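You operate a simulated robot arm through the tools that you are given. There is no shell and no other tool.

The job below is to be done with a simulated robot arm. You get a single attempt, and the scene is never put back.

TASK
Wipe the feeder's grey slide clean, then raise the feeder to its stop.
Fine: it lies over the trough; draw the slide out, wipe it with the teal cloth, lay the cloth back and push the slide home; free the green clamp to lift to the top stop and lock it again; the feeder is not swung; switch, gate, dial, black knob, brush and the orange tub stay. What is to be rubbed or washed off counts as gone when no trace of it is left.
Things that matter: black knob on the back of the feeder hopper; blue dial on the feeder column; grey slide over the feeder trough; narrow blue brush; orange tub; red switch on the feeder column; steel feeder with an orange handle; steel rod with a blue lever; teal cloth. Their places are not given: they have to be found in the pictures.

The check looks at the end state, three seconds after you hand in, the way a careful person would. Anything else that was tipped, shoved, dropped, spilled or broken makes it a failure. Flat cloth is picked up by pressing the open fingertips on it (5 to 10 N) and closing them slowly along it; thin cloth reads only 2 to 8 mm in the jaws.

THE ROBOT
A 7-joint arm with a two-finger parallel gripper, fixed in place. Base frame: the origin is on the floor under the middle of its stand, x ahead of it, y to its left, z up. Readings come in cm, rad, newtons and seconds.
With the tool pointing down near the work surface it reaches from about 10 to 58 cm from the base axis. Its first joint turns from -2.897 to 2.897 rad. Payload 1.57 kg.
The TCP is the grasp point between the finger pads, 3 cm short of the fingertips. In the tool frame z runs along the fingers and y along their closing line. The gripper opens to 8 cm. The fingers are 1.7 cm wide and 1.2 cm thick; the gripper's body (4 by 8.2 cm) begins 8 cm behind the TCP.
Orientation is told as [roll, pitch, yaw] about the base's x, y, z axes, in that order, counted from this pose: with the fingers straight down and closing along the base's y, the tool's x points along the base's -x, its y along +y and its z along -z.

THE INTERFACE
- The arm moves only by the tool step_arm. Its argument "rows" is a list of rows, each a list of 7 numbers: the opening in per cent of the stroke, from 0 (shut) to 100 (fully open), then the shift along the base's x, y, z in units of 20 mm (1.0 is 20 mm), then the turn, a rotation vector about the base's x, y, z in units of 5 degrees (1.0 is 5 degrees). In form: [[claw, tx, ty, tz, rx, ry, rz], ...]. A call has 1 to 20 rows; each row shifts and turns the commanded pose from where the row before left it. A call with a number of a shift or a turn outside -1 to 1 is refused whole. A row lasts 0.2 s, in which the tool goes at most 5 cm and 0.15 rad; a call with a longer step from one row to the next is refused whole, and so is a gripper value outside its range. Where a pose cannot be reached the arm comes as near as it can. A force on the tool above 90 N (or 10 N above the force at the start of the call, whichever is more), or a blocked arm, ends the call early, and 0.2 s more pass. The fingers move at their own pace (about 7.2 cm/s each) and stop on an object; they squeeze with about 39 N. The grip force told is the motor's: it shows also when the fingers shut on nothing. Time passes only in rows, and 0.2 s behind the last, so rows that do not move let the fingers close. The reply holds the time, the measured pose of the TCP, the force on the tool along the base axes, the opening and the grip force, in the units named above and with some noise, with the torque about the TCP (base axes, N m) and any sound that the robot's microphone picked up, and new pictures: "show" is both (left out), scene, wrist or none.
- Cameras (640 x 400 px; columns grow to the right, rows downward): "scene" is fixed at [4.87, 65.06, 145.25]; the picture's right is [-0.74, -0.67, 0.00], its down [-0.36, 0.40, -0.84] and it looks along [0.56, -0.62, -0.54] (base axes); focal length 214 px, centre (320, 200). "wrist" rides on the gripper at [7.2, -0.7, -12.2] in the tool frame; the picture's right is [0.09, 1.00, 0.00], its down [-0.84, 0.08, -0.54] and it looks along [-0.54, 0.05, 0.84] (tool axes); focal length 238 px, centre (320, 200).
- raise_lower(by): slides the trunk up (or, below 0, down) by that many cm; the arm rides with it, the base frame stays. It gives what a move gives, with no picture.
- measure_at(camera, pixels): for up to 12 pixels [column, row] of the newest picture of that camera ("zoom" is the newest enlarged one), the place [x, y, z] in the base frame of the surface seen there, good to about 0.3 cm. It takes no simulated time.
- zoom(camera, box): a new picture of the part [left, top, right, bottom] of that camera's present view, enlarged. It takes no simulated time.
- sign_off(): hands the job in; it is judged then, once.

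Open the gripper and draw the arm clear of the work before you hand the job in, unless the task says otherwise.

The tools are called after "Request:" by a JSON object that holds its "method" and its "body". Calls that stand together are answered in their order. step_arm: Moves the arm, as the interface text tells. Its arguments: {"type":"object","properties":{"rows":{"type":"array","items":{"type":"array","items":{"type":"number"}}},"show":{"type":"string","enum":["both","scene","wrist","none"]}},"required":["rows"]} The other tools are called the same way: raise_lower (by) moves the trunk up or down; measure_at (camera, pixels) gives the place of the surface under pixels of a picture; zoom (camera, box) takes an enlarged picture of a part of a camera's view; sign_off () hands the job in.

At the start:

```text
time: 0.0
eef_pos: [41.99, -5.43, 142.06]
tcp_rot: [0.0, 0.0, 0.0]
wrist_force: [0.2, -0.7, 0.1]
moment: [-0.03, -0.03, 0.01]
grip_width: 8.01
grip_force: 0.1
trunk travel left (down, up): [-42.5, 5.5]
```

scene: 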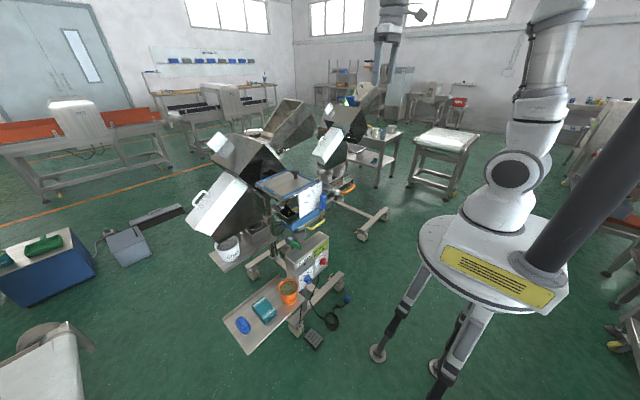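
wrist: 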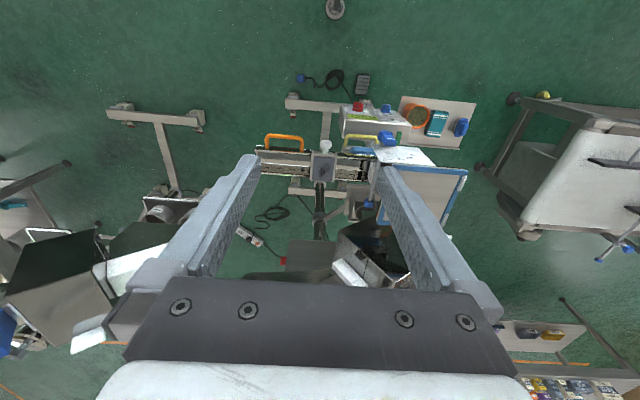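

The scene picture shows the feeder around (290,200), with a tray holding a teal cloth (264,309), orange tub (289,291) and a blue brush (243,325). I zoom in on the relevant parts before moving.

Request:
{"method": "zoom", "body": {"camera": "scene", "box": [180, 90, 400, 230]}}

Request:
{"method": "zoom", "body": {"camera": "scene", "box": [210, 220, 370, 360]}}

Request:
{"method": "zoom", "body": {"camera": "wrist", "box": [230, 60, 500, 300]}}

```text
2.86 times, centred on (290, 160) of scene
```

zoom: 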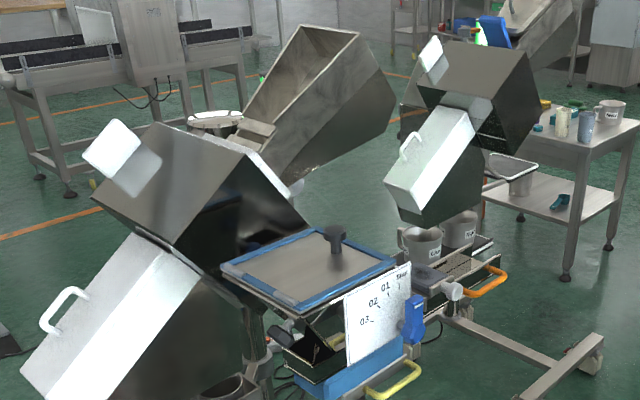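

```text
2.86 times, centred on (290, 290) of scene
```

zoom: 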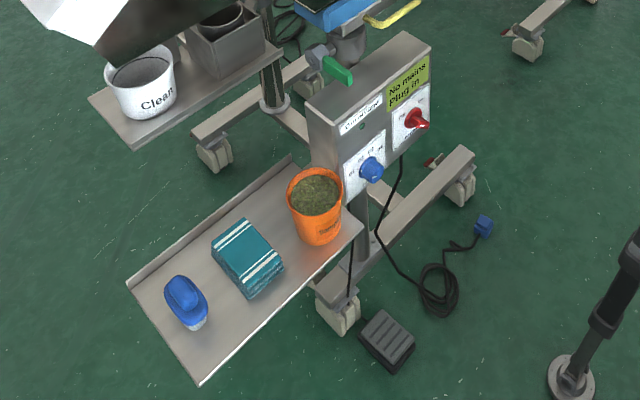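

```text
1.67 times, centred on (365, 180) of wrist
```

zoom: 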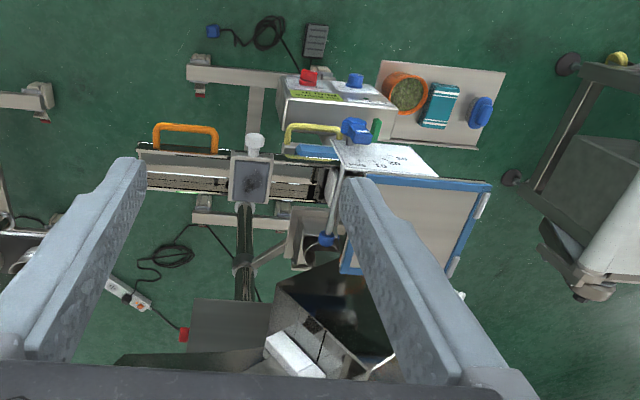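

The feeder seems to consist of a trough with yellow and orange handles; I zoom closer onto the middle part and the column.

Request:
{"method": "zoom", "body": {"camera": "scene", "box": [240, 160, 370, 245]}}

Request:
{"method": "zoom", "body": {"camera": "wrist", "box": [240, 110, 400, 220]}}

Request:
{"method": "zoom", "body": {"camera": "scene", "box": [280, 220, 340, 280]}}

Request:
{"method": "zoom", "body": {"camera": "scene", "box": [310, 150, 380, 210]}}

```text
4.71 times, centred on (305, 202) of scene
```

zoom: 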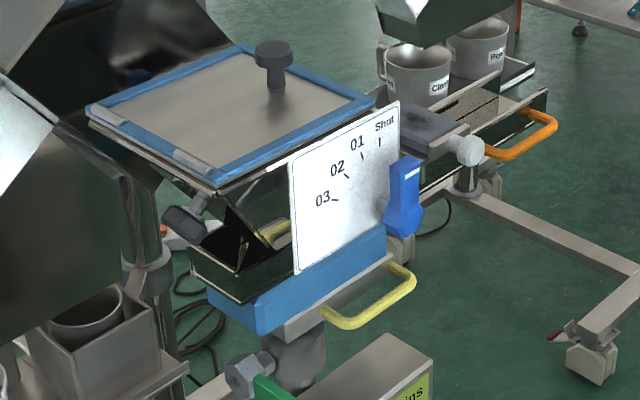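

```text
3.64 times, centred on (320, 165) of wrist
```

zoom: 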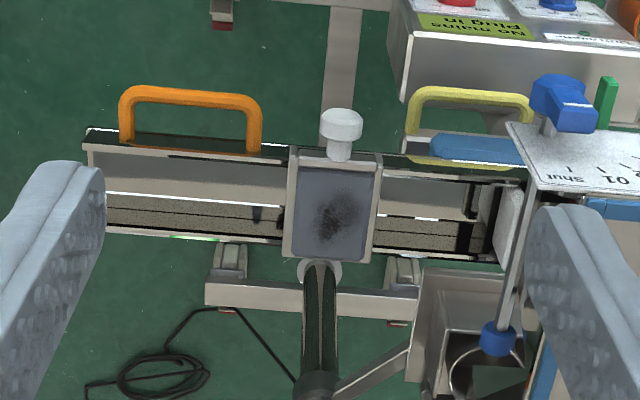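

```text
6.67 times, centred on (310, 250) of scene
```

zoom: 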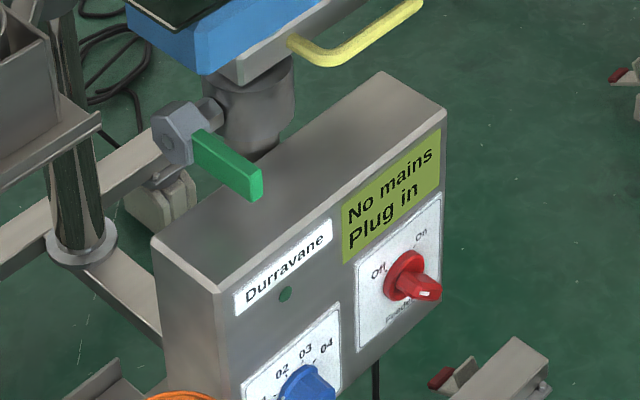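

```text
6.67 times, centred on (345, 180) of scene
```

zoom: 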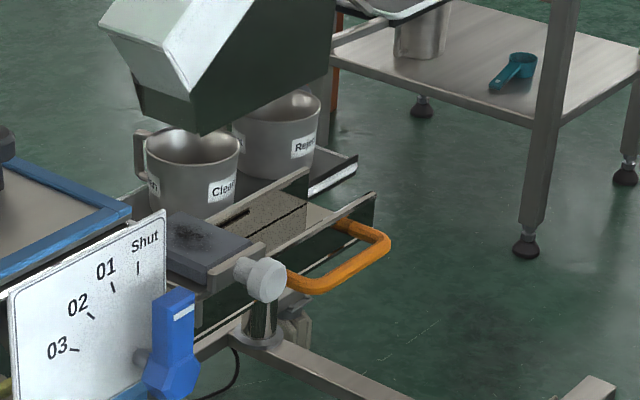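

The slide is the grey block with a dark smudge (wrist 322,168) with a round knob facing the robot; the green clamp lever is by the column. I measure key points.

Request:
{"method": "measure_at", "body": {"camera": "wrist", "pixels": [[325, 145], [322, 156], [322, 170], [314, 158], [332, 158], [312, 180], [332, 180], [285, 137], [266, 148], [303, 148], [357, 137], [386, 138]]}}

Request:
{"method": "measure_at", "body": {"camera": "scene", "pixels": [[264, 309], [289, 285], [243, 325], [303, 237], [297, 233], [323, 263], [308, 278], [357, 175], [363, 172], [388, 165], [326, 203], [297, 168]]}}

Request:
{"method": "measure_at", "body": {"camera": "wrist", "pixels": [[391, 137], [362, 150], [417, 115], [437, 123], [461, 128], [359, 105], [385, 108], [378, 122], [400, 155], [345, 110], [410, 122], [425, 190]]}}

```text
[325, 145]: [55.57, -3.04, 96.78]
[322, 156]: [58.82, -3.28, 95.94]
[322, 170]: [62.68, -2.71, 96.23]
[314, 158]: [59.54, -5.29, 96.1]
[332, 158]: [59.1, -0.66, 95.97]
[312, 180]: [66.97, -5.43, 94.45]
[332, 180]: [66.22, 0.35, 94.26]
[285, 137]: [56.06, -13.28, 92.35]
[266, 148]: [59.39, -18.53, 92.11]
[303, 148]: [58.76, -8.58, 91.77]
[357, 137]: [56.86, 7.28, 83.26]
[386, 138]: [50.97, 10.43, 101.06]
```

```text
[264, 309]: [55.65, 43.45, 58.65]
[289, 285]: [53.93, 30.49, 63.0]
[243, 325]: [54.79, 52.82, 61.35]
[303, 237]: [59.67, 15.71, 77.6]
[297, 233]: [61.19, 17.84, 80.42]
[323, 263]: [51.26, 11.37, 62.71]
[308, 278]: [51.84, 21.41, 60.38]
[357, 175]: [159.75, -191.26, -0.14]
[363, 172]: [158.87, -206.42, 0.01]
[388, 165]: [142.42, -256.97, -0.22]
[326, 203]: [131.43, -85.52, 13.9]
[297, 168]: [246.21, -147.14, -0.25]
```

```text
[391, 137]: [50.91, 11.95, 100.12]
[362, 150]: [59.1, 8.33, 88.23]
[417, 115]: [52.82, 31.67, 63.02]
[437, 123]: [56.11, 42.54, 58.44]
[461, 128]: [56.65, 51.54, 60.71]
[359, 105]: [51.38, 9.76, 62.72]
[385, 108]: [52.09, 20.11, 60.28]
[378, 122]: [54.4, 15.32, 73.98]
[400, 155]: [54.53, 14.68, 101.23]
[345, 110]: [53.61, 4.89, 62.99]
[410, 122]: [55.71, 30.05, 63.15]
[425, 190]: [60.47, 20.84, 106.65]
```

I check the robot's own stand height and more scene points (post, slide, trough ends) to understand the geometry.

Request:
{"method": "measure_at", "body": {"camera": "scene", "pixels": [[450, 230], [490, 215], [512, 170], [545, 130], [322, 185], [327, 187], [335, 190], [290, 215], [300, 220], [310, 226], [316, 233], [293, 224]]}}

Request:
{"method": "zoom", "body": {"camera": "scene", "box": [300, 165, 364, 205]}}

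Request:
{"method": "zoom", "body": {"camera": "scene", "box": [268, 205, 332, 245]}}

```text
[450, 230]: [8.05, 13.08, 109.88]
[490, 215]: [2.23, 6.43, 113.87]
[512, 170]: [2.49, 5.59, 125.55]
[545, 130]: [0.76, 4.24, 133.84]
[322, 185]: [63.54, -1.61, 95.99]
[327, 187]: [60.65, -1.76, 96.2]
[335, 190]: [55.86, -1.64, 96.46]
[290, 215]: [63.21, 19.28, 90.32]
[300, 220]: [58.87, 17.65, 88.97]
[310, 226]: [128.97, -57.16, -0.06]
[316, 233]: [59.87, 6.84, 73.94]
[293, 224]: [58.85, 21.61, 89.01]
```

```text
10.00 times, centred on (332, 185) of scene
```

zoom: 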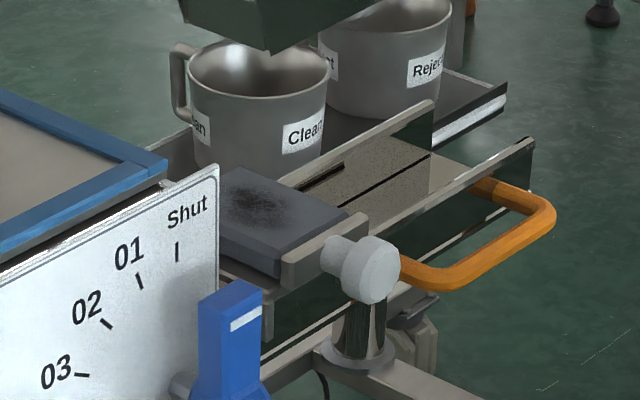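

```text
10.00 times, centred on (300, 225) of scene
```

zoom: 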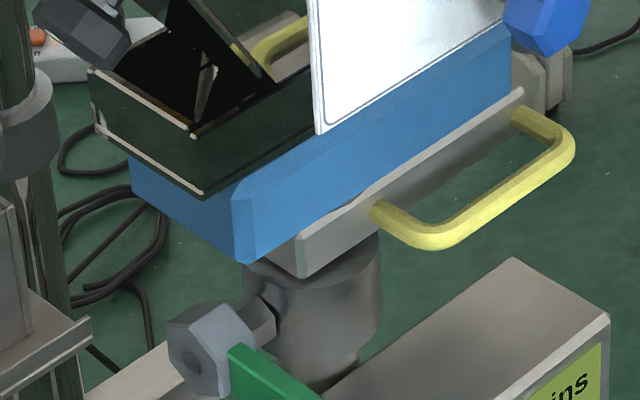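

The slide's knob is at about (55.7, -2, 96.5) and faces the robot; the clamp with the green lever is at about (60, 17, 78). I lower the trunk somewhat to get the wrist camera closer.

Request:
{"method": "raise_lower", "body": {"by": -20}}

Request:
{"method": "step_arm", "body": {"rows": [[100, -0.5, 0, 0, 0, 0, 0], [100, -0.5, 0, 0, 0, 0, 0]], "show": "both"}}

```text
time: 2.2
eef_pos: [42.19, -5.49, 122.18]
tcp_rot: [0.0, -0.001, 0.001]
wrist_force: [-0.4, -0.4, -0.6]
moment: [0.01, -0.02, -0.01]
grip_width: 8.01
grip_force: 0.1
trunk travel left (down, up): [-22.5, 25.5]
```

```text
time: 2.8
eef_pos: [40.15, -5.45, 122.08]
tcp_rot: [0.0, 0.0, 0.0]
wrist_force: [0.2, -0.3, 0.2]
moment: [0.01, 0.01, 0.01]
grip_width: 7.99
grip_force: 0.0
trunk travel left (down, up): [-22.5, 25.5]
```

scene: 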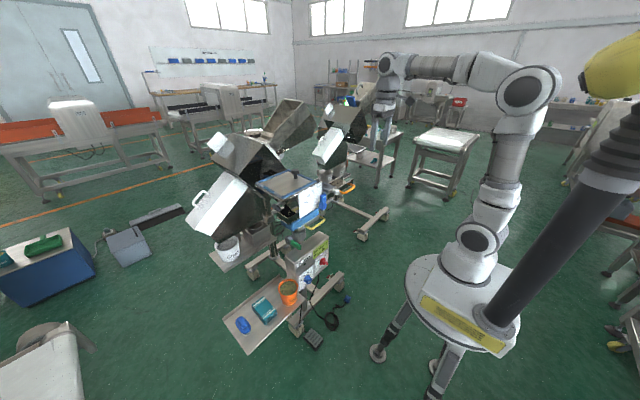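
wrist: 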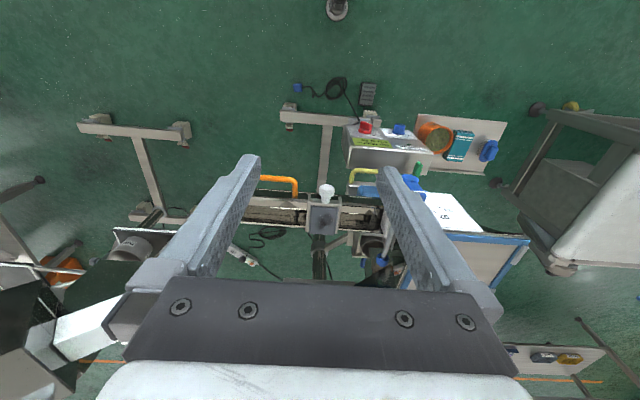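

The arm rides fine. I move the gripper nearer to the slide, above and before the knob, to look at it closely with the wrist camera.

Request:
{"method": "step_arm", "body": {"rows": [[100, 1, 0.25, -0.8, 0, 0, 0], [100, 1, 0.25, -0.8, 0, 0, 0], [100, 1, 0.25, -0.8, 0, 0, 0], [100, 1, 0.25, -0.8, 0, 0, 0], [100, 1, 0.25, -0.8, 0, 0, 0], [100, 0.9, 0.25, -0.8, 0, 0, 0]], "show": "both"}}

```text
time: 4.2
eef_pos: [51.89, -2.27, 112.54]
tcp_rot: [0.0, -0.001, 0.0]
wrist_force: [0.1, -0.4, -0.5]
moment: [0.01, 0.03, -0.01]
grip_width: 7.99
grip_force: 0.1
trunk travel left (down, up): [-22.5, 25.5]
```

scene: 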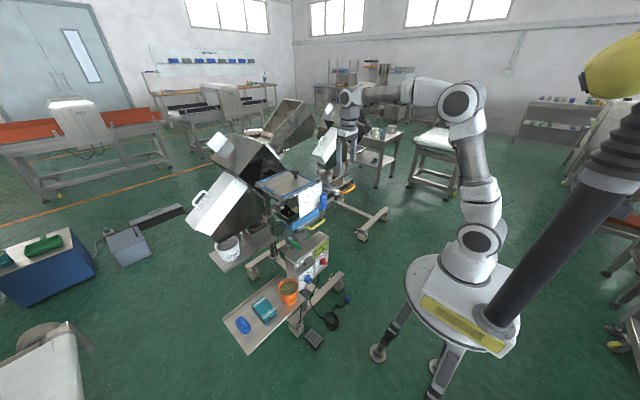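
wrist: 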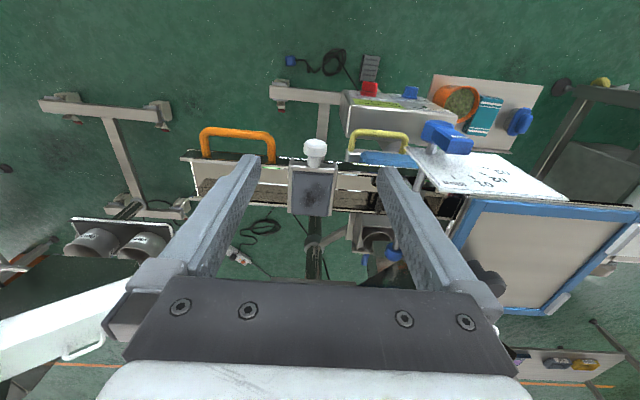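

The slide and its knob are at wrist (315,150)-(312,190). I zoom in and measure the knob, slide, and handles.

Request:
{"method": "zoom", "body": {"camera": "wrist", "box": [270, 120, 370, 230]}}

Request:
{"method": "zoom", "body": {"camera": "wrist", "box": [330, 60, 570, 210]}}

Request:
{"method": "measure_at", "body": {"camera": "wrist", "pixels": [[315, 142], [315, 148], [305, 148], [325, 148], [315, 160], [314, 165], [312, 175], [293, 168], [333, 168], [293, 208], [329, 213], [310, 208]]}}

Request:
{"method": "measure_at", "body": {"camera": "wrist", "pixels": [[236, 132], [204, 145], [272, 145], [378, 132], [350, 140], [405, 140], [448, 135], [440, 143], [415, 190], [490, 275], [485, 115], [400, 105]]}}

```text
3.64 times, centred on (320, 175) of wrist
```

zoom: 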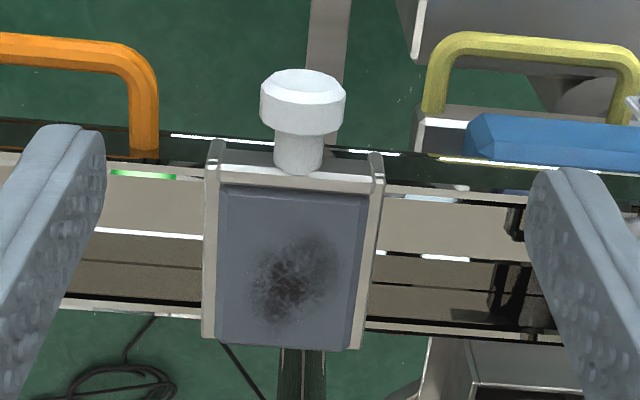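

```text
2.67 times, centred on (450, 135) of wrist
```

zoom: 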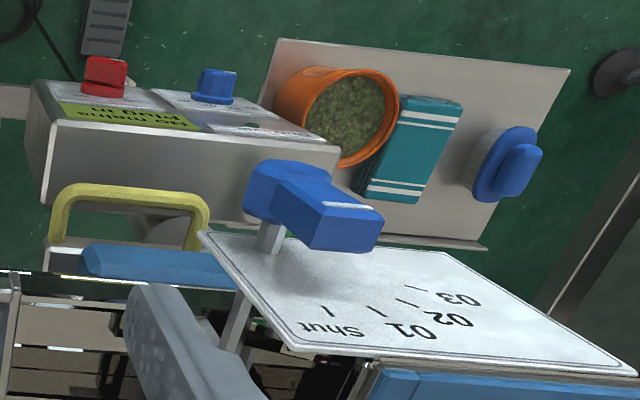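

```text
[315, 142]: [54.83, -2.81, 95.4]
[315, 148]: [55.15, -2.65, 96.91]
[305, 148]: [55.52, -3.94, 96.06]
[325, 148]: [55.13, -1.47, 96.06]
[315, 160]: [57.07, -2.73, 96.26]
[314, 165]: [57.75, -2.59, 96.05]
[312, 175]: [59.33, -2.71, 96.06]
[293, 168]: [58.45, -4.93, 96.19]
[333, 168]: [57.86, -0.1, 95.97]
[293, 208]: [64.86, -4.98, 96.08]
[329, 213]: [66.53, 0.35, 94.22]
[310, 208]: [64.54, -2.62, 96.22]
```

```text
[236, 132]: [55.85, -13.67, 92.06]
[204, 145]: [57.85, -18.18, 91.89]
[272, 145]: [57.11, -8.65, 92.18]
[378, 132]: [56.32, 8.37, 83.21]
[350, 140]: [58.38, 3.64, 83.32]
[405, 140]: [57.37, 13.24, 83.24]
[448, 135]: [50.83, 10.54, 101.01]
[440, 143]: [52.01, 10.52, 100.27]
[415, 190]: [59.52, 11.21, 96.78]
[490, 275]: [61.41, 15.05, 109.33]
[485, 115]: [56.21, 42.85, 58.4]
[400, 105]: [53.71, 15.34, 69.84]
```

The knob head is centred at about (55.4, -2.7, 95.5), diameter about 2.6 cm. I centre the fingers over it and lower to it with the jaws part open.

Request:
{"method": "step_arm", "body": {"rows": [[60, 0.88, -0.2, -0.5, 0, 0, 0], [60, 0.88, 0, -1, 0, 0, 0], [60, 0, 0, -1, 0, 0, 0], [60, 0, 0, -1, 0, 0, 0], [60, 0, 0, -1, 0, 0, 0], [60, 0, 0, -1, 0, 0, 0], [60, 0, 0, -1, 0, 0, 0], [60, 0, 0, -1, 0, 0, 0], [60, 0, 0, -0.5, 0, 0, 0], [60, 0, 0, -0.5, 0, 0, 0]], "show": "both"}}

```text
time: 6.4
eef_pos: [55.39, -2.84, 95.53]
tcp_rot: [-0.001, 0.0, -0.001]
wrist_force: [-0.4, -0.1, 0.1]
moment: [0.03, -0.02, 0.0]
grip_width: 4.8
grip_force: 0.0
trunk travel left (down, up): [-22.5, 25.5]
```

scene: 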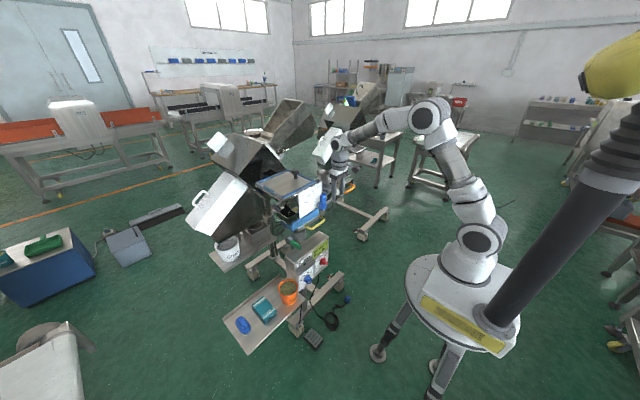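
wrist: 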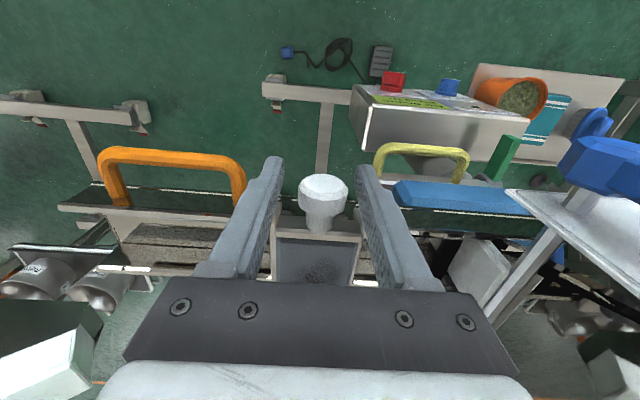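

The knob (323,190) sits between the fingers without contact. I close on it.

Request:
{"method": "step_arm", "body": {"rows": [[25, 0, 0, 0, 0, 0, 0], [0, 0, 0, 0, 0, 0, 0], [0, 0, 0, 0, 0, 0, 0], [0, 0, 0, 0, 0, 0, 0]], "show": "wrist"}}

```text
time: 7.4
eef_pos: [55.26, -2.71, 95.52]
tcp_rot: [0.001, 0.001, 0.001]
wrist_force: [0.5, 13.2, -0.5]
moment: [0.1, -0.09, -0.11]
grip_width: 2.94
grip_force: 39.0
trunk travel left (down, up): [-22.5, 25.5]
```

wrist: 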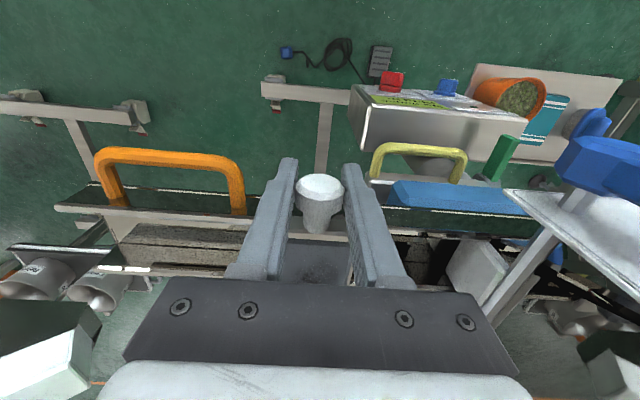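

The knob is gripped at 2.94 cm with a 13 N side load, so I shift slightly to +y to relieve it, then draw the slide out a little along -x.

Request:
{"method": "step_arm", "body": {"rows": [[0, 0, 0.06, 0, 0, 0, 0], [0, -0.25, 0, 0, 0, 0, 0], [0, -0.25, 0, 0, 0, 0, 0], [0, -0.25, 0, 0, 0, 0, 0], [0, -0.25, 0, 0, 0, 0, 0]], "show": "wrist"}}

```text
time: 8.6
eef_pos: [53.32, -2.63, 95.61]
tcp_rot: [0.0, -0.001, 0.0]
wrist_force: [0.8, 7.5, 5.3]
moment: [-0.05, 0.12, 0.36]
grip_width: 2.93
grip_force: 38.8
trunk travel left (down, up): [-22.5, 25.5]
```

wrist: 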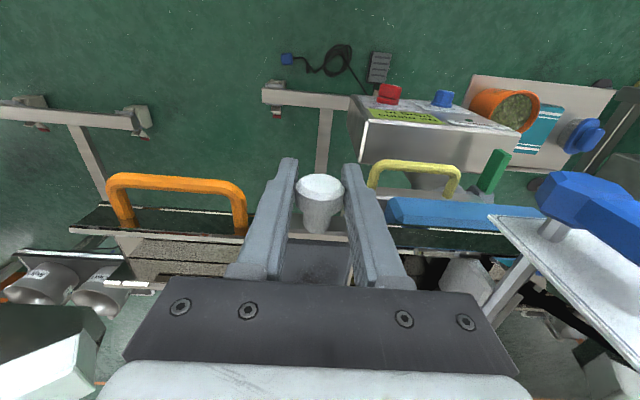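

The slide follows smoothly. I go on pulling with a tiny sideways correction.

Request:
{"method": "step_arm", "body": {"rows": [[0, -0.25, 0.05, 0, 0, 0, 0], [0, -0.25, 0, 0, 0, 0, 0], [0, -0.25, 0, 0, 0, 0, 0], [0, -0.25, 0, 0, 0, 0, 0], [0, -0.25, 0, 0, 0, 0, 0], [0, -0.25, 0, 0, 0, 0, 0]], "show": "both"}}

```text
time: 10.0
eef_pos: [50.34, -2.69, 95.43]
tcp_rot: [-0.001, -0.001, 0.0]
wrist_force: [0.1, -2.1, 10.3]
moment: [-0.04, -0.09, 0.14]
grip_width: 2.89
grip_force: 39.0
trunk travel left (down, up): [-22.5, 25.5]
```

scene: 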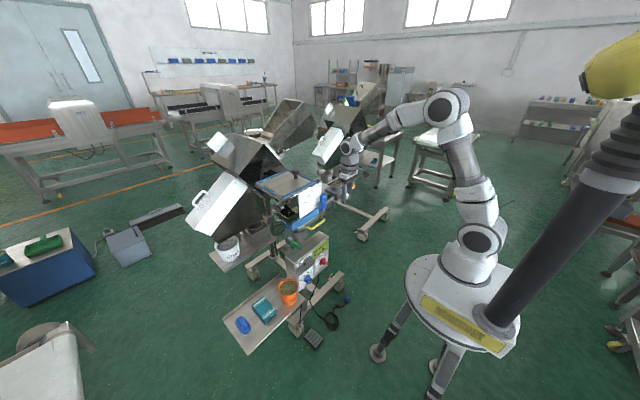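
wrist: 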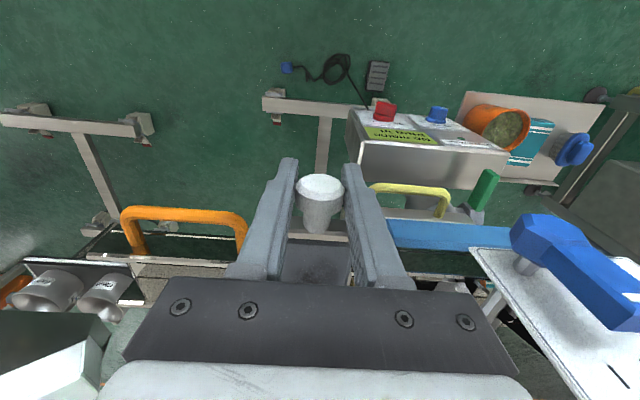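

About 5 cm out so far. I keep drawing, watching for the stop, and let the tool ride up slightly to relieve the 10 N vertical force.

Request:
{"method": "step_arm", "body": {"rows": [[0, -0.25, 0, 0.05, 0, 0, 0], [0, -0.25, 0, 0, 0, 0, 0], [0, -0.25, 0, 0, 0, 0, 0], [0, -0.25, 0, 0, 0, 0, 0]], "show": "both"}}

Request:
{"method": "zoom", "body": {"camera": "scene", "box": [300, 160, 380, 210]}}

```text
time: 11.0
eef_pos: [48.79, -2.61, 95.55]
tcp_rot: [0.0, -0.009, 0.002]
wrist_force: [26.8, -3.4, -7.0]
moment: [-0.09, -0.15, -0.21]
grip_width: 2.91
grip_force: 38.7
trunk travel left (down, up): [-22.5, 25.5]
```

scene: 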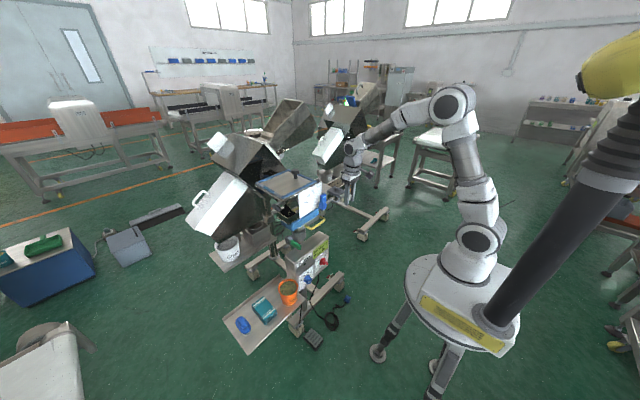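
wrist: 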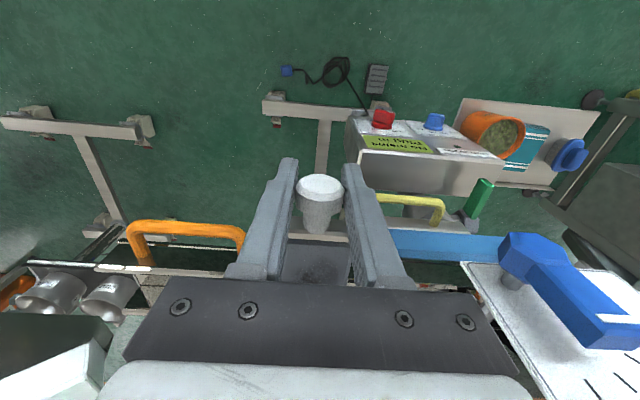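

```text
8.00 times, centred on (340, 185) of scene
```

zoom: 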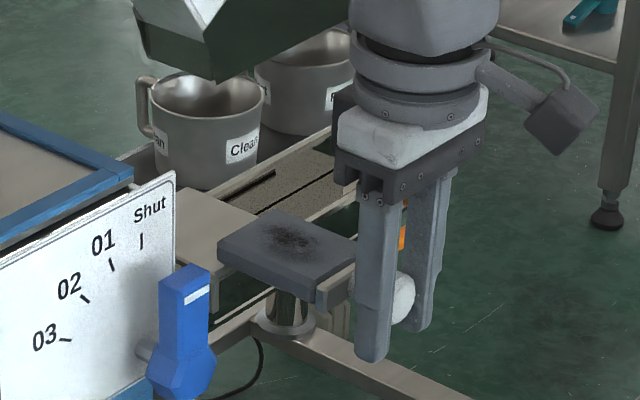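

The slide met its stop (27 N along +x at x 48.8; about 6.5 cm out). I relax the pull and open the fingers, then rise.

Request:
{"method": "step_arm", "body": {"rows": [[0, 0.2, 0, 0, 0, 0, 0], [0, 0, 0, 0, 0, 0, 0], [30, 0, 0, 0, 0, 0, 0], [60, 0, 0, 0, 0, 0, 0], [60, 0, 0, 0, 0, 0, 0]], "show": "wrist"}}

Request:
{"method": "step_arm", "body": {"rows": [[60, 0, 0, 0.5, 0, 0, 0], [60, 0, 0, 1, 0, 0, 0], [60, 0, 0, 1, 0, 0, 0], [60, 0, 0, 1, 0, 0, 0], [60, 0, 0, 1, 0, 0, 0], [60, 0, 0, 1, 0, 0, 0], [60, 0, 0, 1, 0, 0, 0], [60, -0.5, 0, 1, 0, 0, 0]], "show": "both"}}

```text
time: 12.2
eef_pos: [48.81, -2.66, 95.6]
tcp_rot: [0.0, 0.001, 0.0]
wrist_force: [0.2, 0.2, 0.2]
moment: [0.03, 0.02, -0.03]
grip_width: 4.79
grip_force: 0.0
trunk travel left (down, up): [-22.5, 25.5]
```

wrist: 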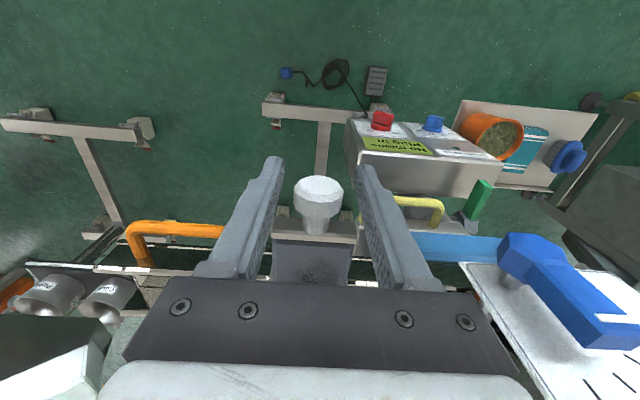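

```text
time: 14.0
eef_pos: [47.85, -2.56, 110.61]
tcp_rot: [0.0, 0.001, 0.0]
wrist_force: [0.4, -0.9, 0.1]
moment: [-0.01, 0.02, -0.02]
grip_width: 4.79
grip_force: 0.1
trunk travel left (down, up): [-22.5, 25.5]
```

scene: 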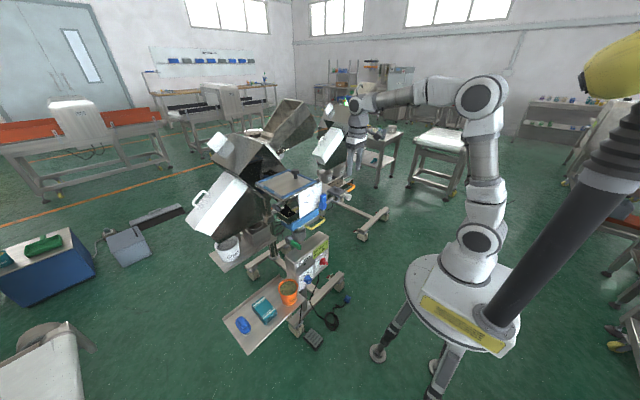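
wrist: 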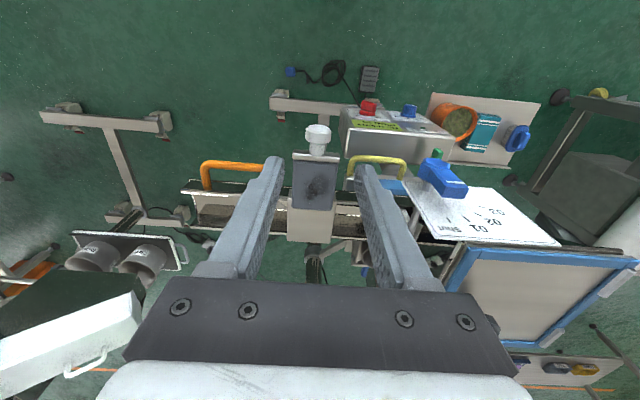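

The slide is out with the smudge at wrist (318,188). I zoom in and measure the slide's surface, the smudge, and the cloth.

Request:
{"method": "zoom", "body": {"camera": "wrist", "box": [270, 110, 370, 250]}}

Request:
{"method": "measure_at", "body": {"camera": "wrist", "pixels": [[317, 135], [317, 160], [295, 165], [337, 165], [294, 208], [333, 209], [316, 180], [316, 195], [305, 186], [328, 186], [316, 210], [316, 225]]}}

Request:
{"method": "zoom", "body": {"camera": "wrist", "box": [420, 80, 560, 180]}}

Request:
{"method": "measure_at", "body": {"camera": "wrist", "pixels": [[484, 133], [474, 117], [500, 118], [465, 150], [487, 152], [515, 138], [430, 96], [537, 106], [507, 165], [450, 162], [460, 120], [480, 105]]}}

```text
2.86 times, centred on (320, 180) of wrist
```

zoom: 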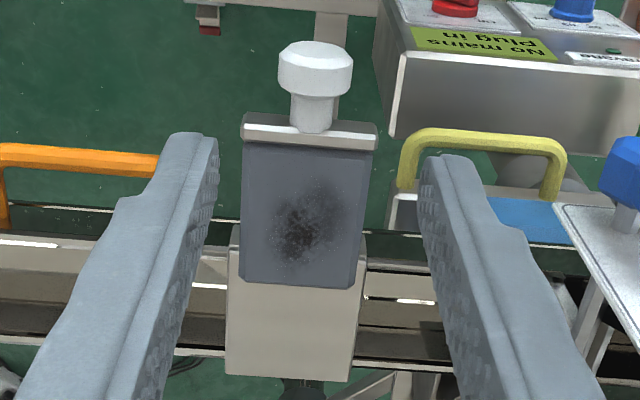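

```text
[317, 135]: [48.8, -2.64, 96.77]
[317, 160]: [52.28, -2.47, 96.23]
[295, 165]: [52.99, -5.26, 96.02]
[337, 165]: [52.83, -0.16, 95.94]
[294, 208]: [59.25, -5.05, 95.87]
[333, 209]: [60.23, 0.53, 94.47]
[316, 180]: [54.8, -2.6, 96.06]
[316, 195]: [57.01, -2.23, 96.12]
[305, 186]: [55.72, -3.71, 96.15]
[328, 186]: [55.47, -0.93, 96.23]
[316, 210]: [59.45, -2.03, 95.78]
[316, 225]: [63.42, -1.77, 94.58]
```

```text
4.00 times, centred on (490, 130) of wrist
```

zoom: 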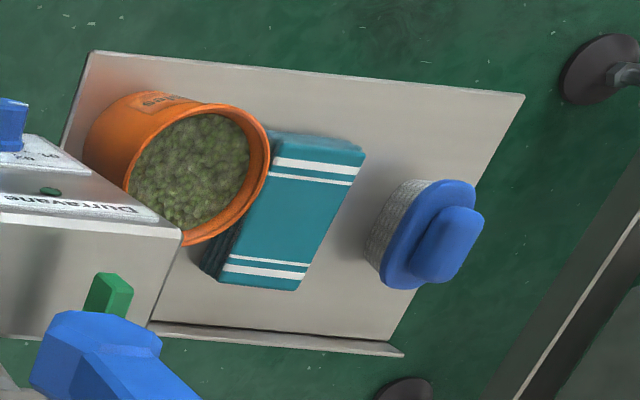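

```text
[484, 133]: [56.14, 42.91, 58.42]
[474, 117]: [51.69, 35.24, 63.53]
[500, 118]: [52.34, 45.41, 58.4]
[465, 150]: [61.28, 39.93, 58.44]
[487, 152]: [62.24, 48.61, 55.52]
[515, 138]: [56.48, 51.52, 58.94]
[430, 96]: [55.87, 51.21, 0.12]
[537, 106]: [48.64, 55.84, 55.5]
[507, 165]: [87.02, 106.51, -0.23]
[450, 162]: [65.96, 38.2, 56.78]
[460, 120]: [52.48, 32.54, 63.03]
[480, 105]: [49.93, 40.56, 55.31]
```

The slide face is at z≈96.1, spanning x 53–59.3, y -5.2 to -0.1; the folded cloth top is at z≈58.4 around (56.5, 42.9) on a tray at z≈55.4. I retract clear of the blue lever, then travel to the left toward the cloth.

Request:
{"method": "step_arm", "body": {"rows": [[60, -1, 0, 0, 0, 0, 0], [60, -1, 0, 0, 0, 0, 0], [60, -1, 0, 0, 0, 0, 0], [60, -1, 0, 0, 0, 0, 0], [60, -1, 0, 0, 0, 0, 0], [60, -1, 0.5, 0, 0, 0, 0], [60, -0.5, 1, 0, 0, 0, 0], [60, 0, 1, 0, 0, 0, 0], [60, 0, 1, 0, 0, 0, 0], [60, 0, 1, 0, 0, 0, 0], [60, 0, 1, 0, 0, 0, 0], [60, 0, 1, 0, 0, 0, 0], [60, 0, 1, 0, 0, 0, 0], [60, 0, 1, 0, 0, 0, 0], [60, 0, 1, 0, 0, 0, 0], [60, 0, 1, 0, 0, 0, 0], [60, 0, 1, 0, 0, 0, 0], [60, 0, 1, 0, 0, 0, 0], [60, 0, 1, 0, 0, 0, 0], [60, 0, 1, 0, 0, 0, 0]], "show": "none"}}

Request:
{"method": "step_arm", "body": {"rows": [[60, 0, 1, -1, 0, 0, 0], [60, 0, 1, -1, 0, 0, 0], [60, 0, 1, -1, 0, 0, 0], [60, 0, 1, -1, 0, 0, 0], [60, 0, 1, -1, 0, 0, 0], [60, 0, 1, -1, 0, 0, 0], [60, 0, 1, -1, 0, 0, 0], [60, 0, 1, -1, 0, 0, 0]], "show": "both"}}

```text
time: 18.2
eef_pos: [34.82, 26.38, 110.62]
tcp_rot: [0.0, 0.001, 0.0]
wrist_force: [-0.3, -0.2, -0.4]
moment: [0.0, 0.0, 0.01]
grip_width: 4.82
grip_force: 0.1
trunk travel left (down, up): [-22.5, 25.5]
```

```text
time: 20.0
eef_pos: [34.77, 42.43, 94.67]
tcp_rot: [-0.001, -0.001, -0.001]
wrist_force: [-0.5, -0.7, 0.7]
moment: [0.03, 0.01, 0.02]
grip_width: 4.81
grip_force: 0.1
trunk travel left (down, up): [-22.5, 25.5]
```

scene: 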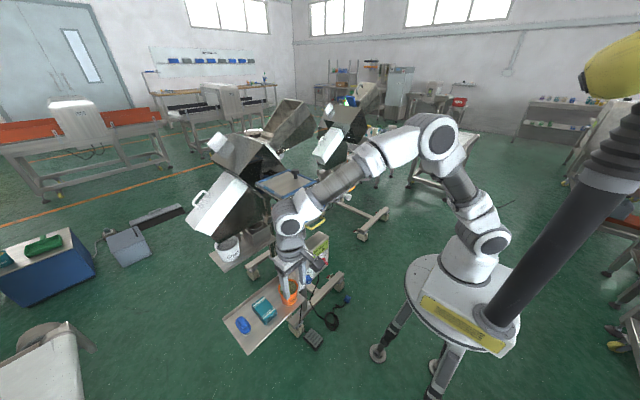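
wrist: 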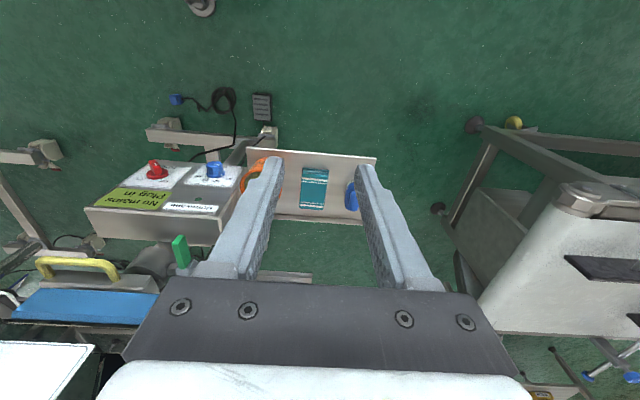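

The cloth is visible at wrist (313,188). I lower the trunk so the tray comes into comfortable reach.

Request:
{"method": "raise_lower", "body": {"by": -20}}

Request:
{"method": "step_arm", "body": {"rows": [[100, 0.5, 0, 0, 0, 0, 0], [100, 0.5, 0, 0, 0, 0, 0], [100, 1, 0, 0, 0, 0, 0], [100, 1, 0, 0, 0, 0, 0], [100, 1, 0, 0, 0, 0, 0]], "show": "both"}}

```text
time: 22.1
eef_pos: [34.68, 42.52, 74.65]
tcp_rot: [0.0, 0.001, 0.0]
wrist_force: [0.0, 0.0, 0.0]
moment: [-0.02, -0.02, 0.01]
grip_width: 4.8
grip_force: 0.1
trunk travel left (down, up): [-2.5, 45.5]
```

```text
time: 23.3
eef_pos: [42.73, 42.53, 74.64]
tcp_rot: [0.001, 0.001, 0.0]
wrist_force: [0.7, -0.3, 0.5]
moment: [0.0, 0.0, 0.01]
grip_width: 7.98
grip_force: 0.1
trunk travel left (down, up): [-2.5, 45.5]
```

scene: 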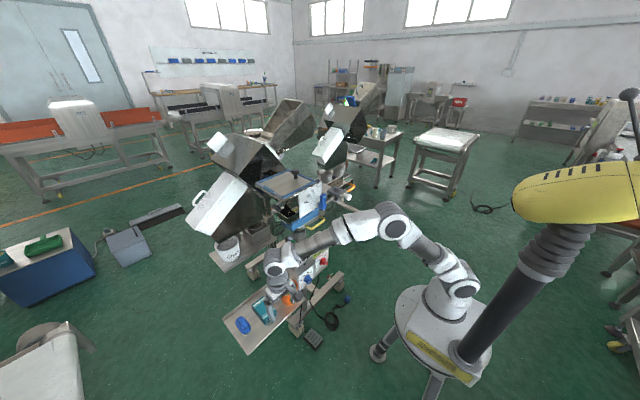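
wrist: 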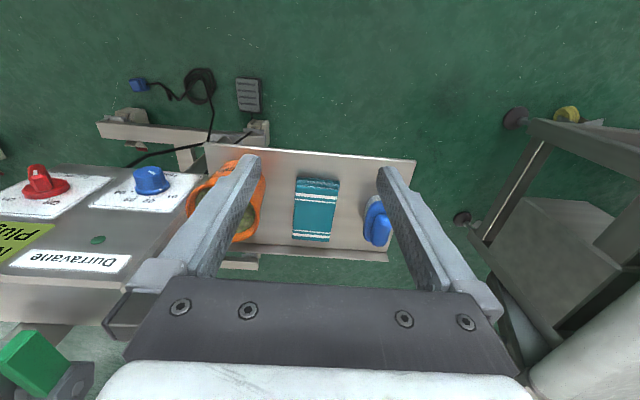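

The cloth lies at wrist (315,208) between the orange tub and the brush. I measure its corners and neighbours in detail.

Request:
{"method": "zoom", "body": {"camera": "wrist", "box": [200, 140, 430, 270]}}

Request:
{"method": "measure_at", "body": {"camera": "wrist", "pixels": [[299, 185], [337, 187], [294, 237], [328, 241], [315, 210], [315, 180], [290, 238], [262, 190], [258, 225], [235, 185], [240, 215], [365, 215]]}}

Request:
{"method": "measure_at", "body": {"camera": "wrist", "pixels": [[345, 165], [283, 160], [275, 225], [350, 230], [375, 200], [380, 220], [370, 240], [388, 240], [35, 175], [150, 175], [30, 370], [75, 385]]}}

```text
2.78 times, centred on (315, 205) of wrist
```

zoom: 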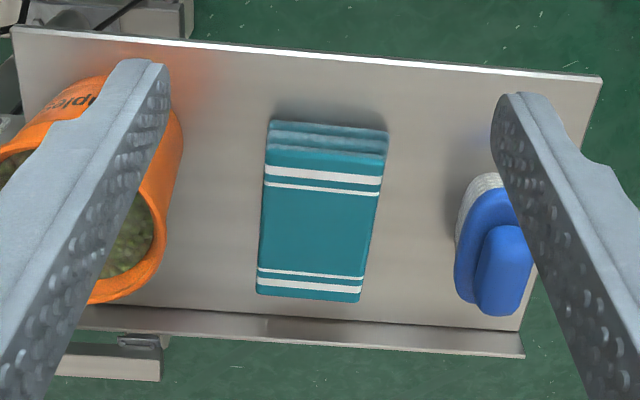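

```text
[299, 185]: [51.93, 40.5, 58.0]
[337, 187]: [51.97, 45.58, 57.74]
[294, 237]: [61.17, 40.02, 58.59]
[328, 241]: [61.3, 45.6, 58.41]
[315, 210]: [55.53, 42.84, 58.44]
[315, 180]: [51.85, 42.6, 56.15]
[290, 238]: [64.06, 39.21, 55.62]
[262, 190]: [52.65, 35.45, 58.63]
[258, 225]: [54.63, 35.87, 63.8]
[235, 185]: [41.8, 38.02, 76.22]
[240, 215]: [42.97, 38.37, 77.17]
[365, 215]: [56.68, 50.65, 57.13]
```

```text
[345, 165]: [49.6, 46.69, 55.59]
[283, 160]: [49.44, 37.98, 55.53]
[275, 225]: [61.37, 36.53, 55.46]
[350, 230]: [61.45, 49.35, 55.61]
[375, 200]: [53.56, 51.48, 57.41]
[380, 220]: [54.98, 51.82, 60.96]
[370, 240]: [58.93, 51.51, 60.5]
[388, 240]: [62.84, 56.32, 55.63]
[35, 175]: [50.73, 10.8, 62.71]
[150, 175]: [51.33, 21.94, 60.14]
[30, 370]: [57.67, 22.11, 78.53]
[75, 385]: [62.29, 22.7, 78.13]
```

The cloth pad is 9.4 × 5.4 × 3 cm, at x 51.9–61.3, y 40.1–45.6, top 58.4; tub edge is at y≈36 and brush edge at y≈50, so fully open fingers fit either side. I move over its centre at height.

Request:
{"method": "step_arm", "body": {"rows": [[100, 1, 0, 0, 0, 0, 0], [100, 1, 0, 0, 0, 0, 0], [100, 1, 0, 0, 0, 0, 0], [100, 1, 0, 0, 0, 0, 0], [100, 1, 0.2, 0, 0, 0, 0], [100, 1, 0, 0, 0, 0, 0], [100, 0.95, 0, 0, 0, 0, 0]], "show": "both"}}

```text
time: 24.9
eef_pos: [56.33, 42.6, 74.61]
tcp_rot: [0.001, 0.0, 0.0]
wrist_force: [0.0, -0.5, -0.3]
moment: [-0.01, -0.02, 0.0]
grip_width: 7.96
grip_force: 0.1
out of reach, approached as far as the arm can: row 7
trunk travel left (down, up): [-2.5, 45.5]
```

scene: 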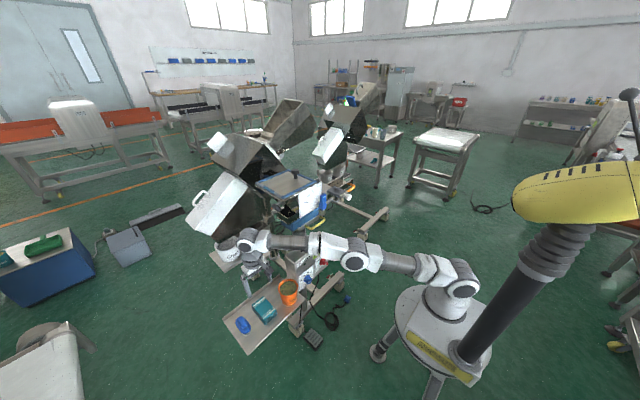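
wrist: 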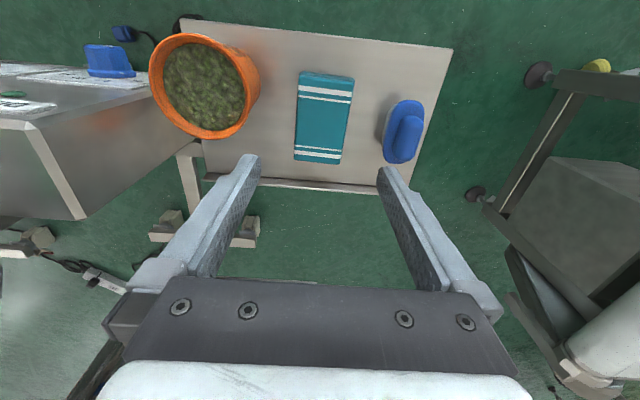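

Straight down the arm is at its reach limit (~70.7 cm) here. I lower the trunk the last bit and tilt the tool forward about y (the closing line), which brings the wrist nearer while the fingers still straddle the pad.

Request:
{"method": "raise_lower", "body": {"by": -2.4}}

Request:
{"method": "step_arm", "body": {"rows": [[100, -0.5, 0, 0, 0, 0, 0], [100, 0, 0, 0, 0, -1, 0], [100, 0, 0, 0, 0, -1, 0], [100, 0, 0, 0, 0, -1, 0], [100, 0, 0, 0, 0, -1, 0]], "show": "both"}}

```text
time: 25.6
eef_pos: [56.16, 42.69, 72.19]
tcp_rot: [0.001, 0.0, 0.0]
wrist_force: [0.8, -0.1, 0.3]
moment: [0.0, 0.0, 0.01]
grip_width: 7.98
grip_force: 0.1
trunk travel left (down, up): [-0.1, 47.9]
```

```text
time: 26.8
eef_pos: [55.41, 42.7, 72.18]
tcp_rot: [0.0, -0.351, 0.001]
wrist_force: [-0.8, -0.7, -0.3]
moment: [0.0, -0.02, -0.01]
grip_width: 7.99
grip_force: 0.0
trunk travel left (down, up): [-0.1, 47.9]
```

scene: 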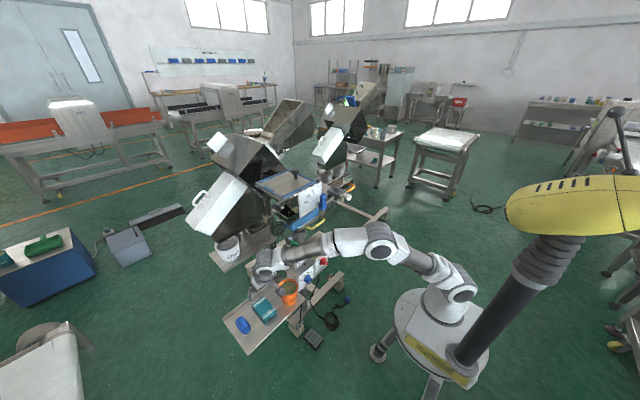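
wrist: 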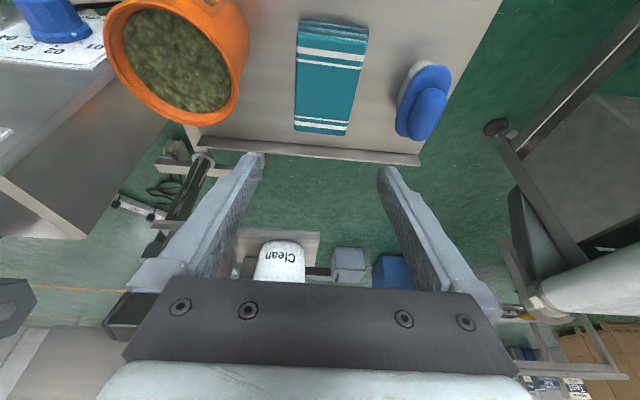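

The tilt is 20° and the pose is reached exactly. I descend to about z 64.5, still above the pad, and look again.

Request:
{"method": "step_arm", "body": {"rows": [[100, 0.2, 0.1, -1, 0, 0, 0], [100, 0, 0, -1, 0, 0, 0], [100, 0, 0, -1, 0, 0, 0], [100, 0, 0, -0.8, 0, 0, 0]], "show": "both"}}

```text
time: 27.8
eef_pos: [55.85, 42.74, 64.58]
tcp_rot: [0.001, -0.35, 0.0]
wrist_force: [0.3, 0.0, 0.4]
moment: [0.01, -0.01, -0.01]
grip_width: 7.99
grip_force: 0.1
trunk travel left (down, up): [-0.1, 47.9]
```

scene: 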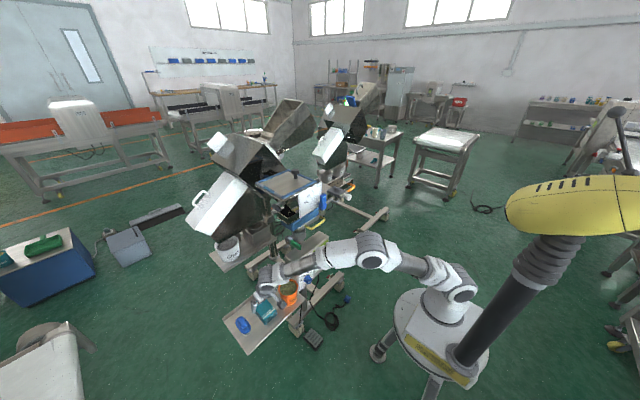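
wrist: 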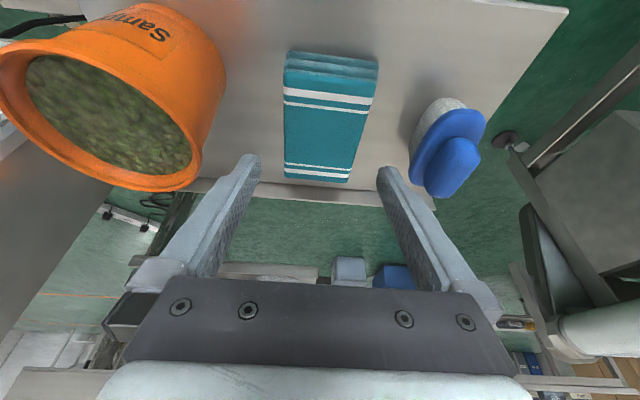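

I check clearances: tub rim right edge, brush left edge, cloth edges, before descending further.

Request:
{"method": "measure_at", "body": {"camera": "wrist", "pixels": [[223, 75], [205, 140], [200, 165], [288, 70], [376, 75], [286, 175], [350, 180], [413, 130], [420, 180], [330, 120], [252, 165], [385, 175]]}}

```text
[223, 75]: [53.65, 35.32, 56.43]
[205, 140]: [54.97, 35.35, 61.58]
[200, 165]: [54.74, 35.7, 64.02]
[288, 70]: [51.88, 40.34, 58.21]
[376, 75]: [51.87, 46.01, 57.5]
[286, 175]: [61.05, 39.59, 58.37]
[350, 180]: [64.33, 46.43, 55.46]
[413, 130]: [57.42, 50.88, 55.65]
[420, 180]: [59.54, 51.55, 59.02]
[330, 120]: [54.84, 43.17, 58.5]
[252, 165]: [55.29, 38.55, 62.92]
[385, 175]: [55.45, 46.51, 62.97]
```

Clearances are fine (tub at y 35.7, finger outer ~37.5; brush at 50.9). I nudge +y by 2 mm and descend to straddle the pad with tips just off the tray.

Request:
{"method": "step_arm", "body": {"rows": [[100, 0, 0.1, -0.8, 0, 0, 0], [100, 0, 0, -0.8, 0, 0, 0], [100, 0, 0, -0.6, 0, 0, 0], [100, 0, 0, -0.4, 0, 0, 0], [100, 0, 0, 0, 0, 0, 0]], "show": "wrist"}}

```text
time: 29.0
eef_pos: [55.67, 43.05, 59.38]
tcp_rot: [0.0, -0.351, 0.0]
wrist_force: [1.3, -0.7, 0.2]
moment: [-0.06, 0.0, -0.02]
grip_width: 7.98
grip_force: 0.1
trunk travel left (down, up): [-0.1, 47.9]
```

wrist: 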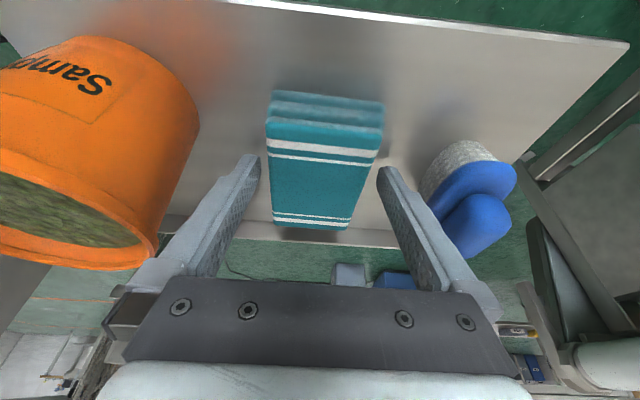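

The fingers straddle the pad. I close them slowly and watch the grip width.

Request:
{"method": "step_arm", "body": {"rows": [[90, 0, 0, 0, 0, 0, 0], [80, 0, 0, 0, 0, 0, 0], [72, 0, 0, 0, 0, 0, 0], [66, 0, 0, 0, 0, 0, 0], [60, 0, 0, 0, 0, 0, 0], [54, 0, 0, 0, 0, 0, 0], [54, 0, 0, 0, 0, 0, 0]], "show": "wrist"}}

```text
time: 30.6
eef_pos: [55.78, 43.01, 59.38]
tcp_rot: [0.0, -0.349, 0.0]
wrist_force: [0.1, 0.3, 0.2]
moment: [-0.01, 0.04, 0.01]
grip_width: 6.38
grip_force: 39.1
trunk travel left (down, up): [-0.1, 47.9]
```

wrist: 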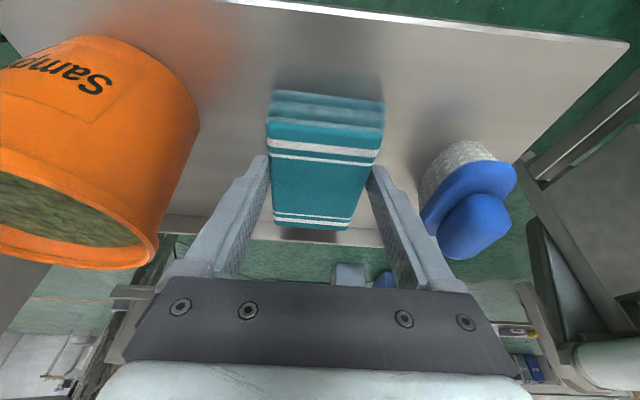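

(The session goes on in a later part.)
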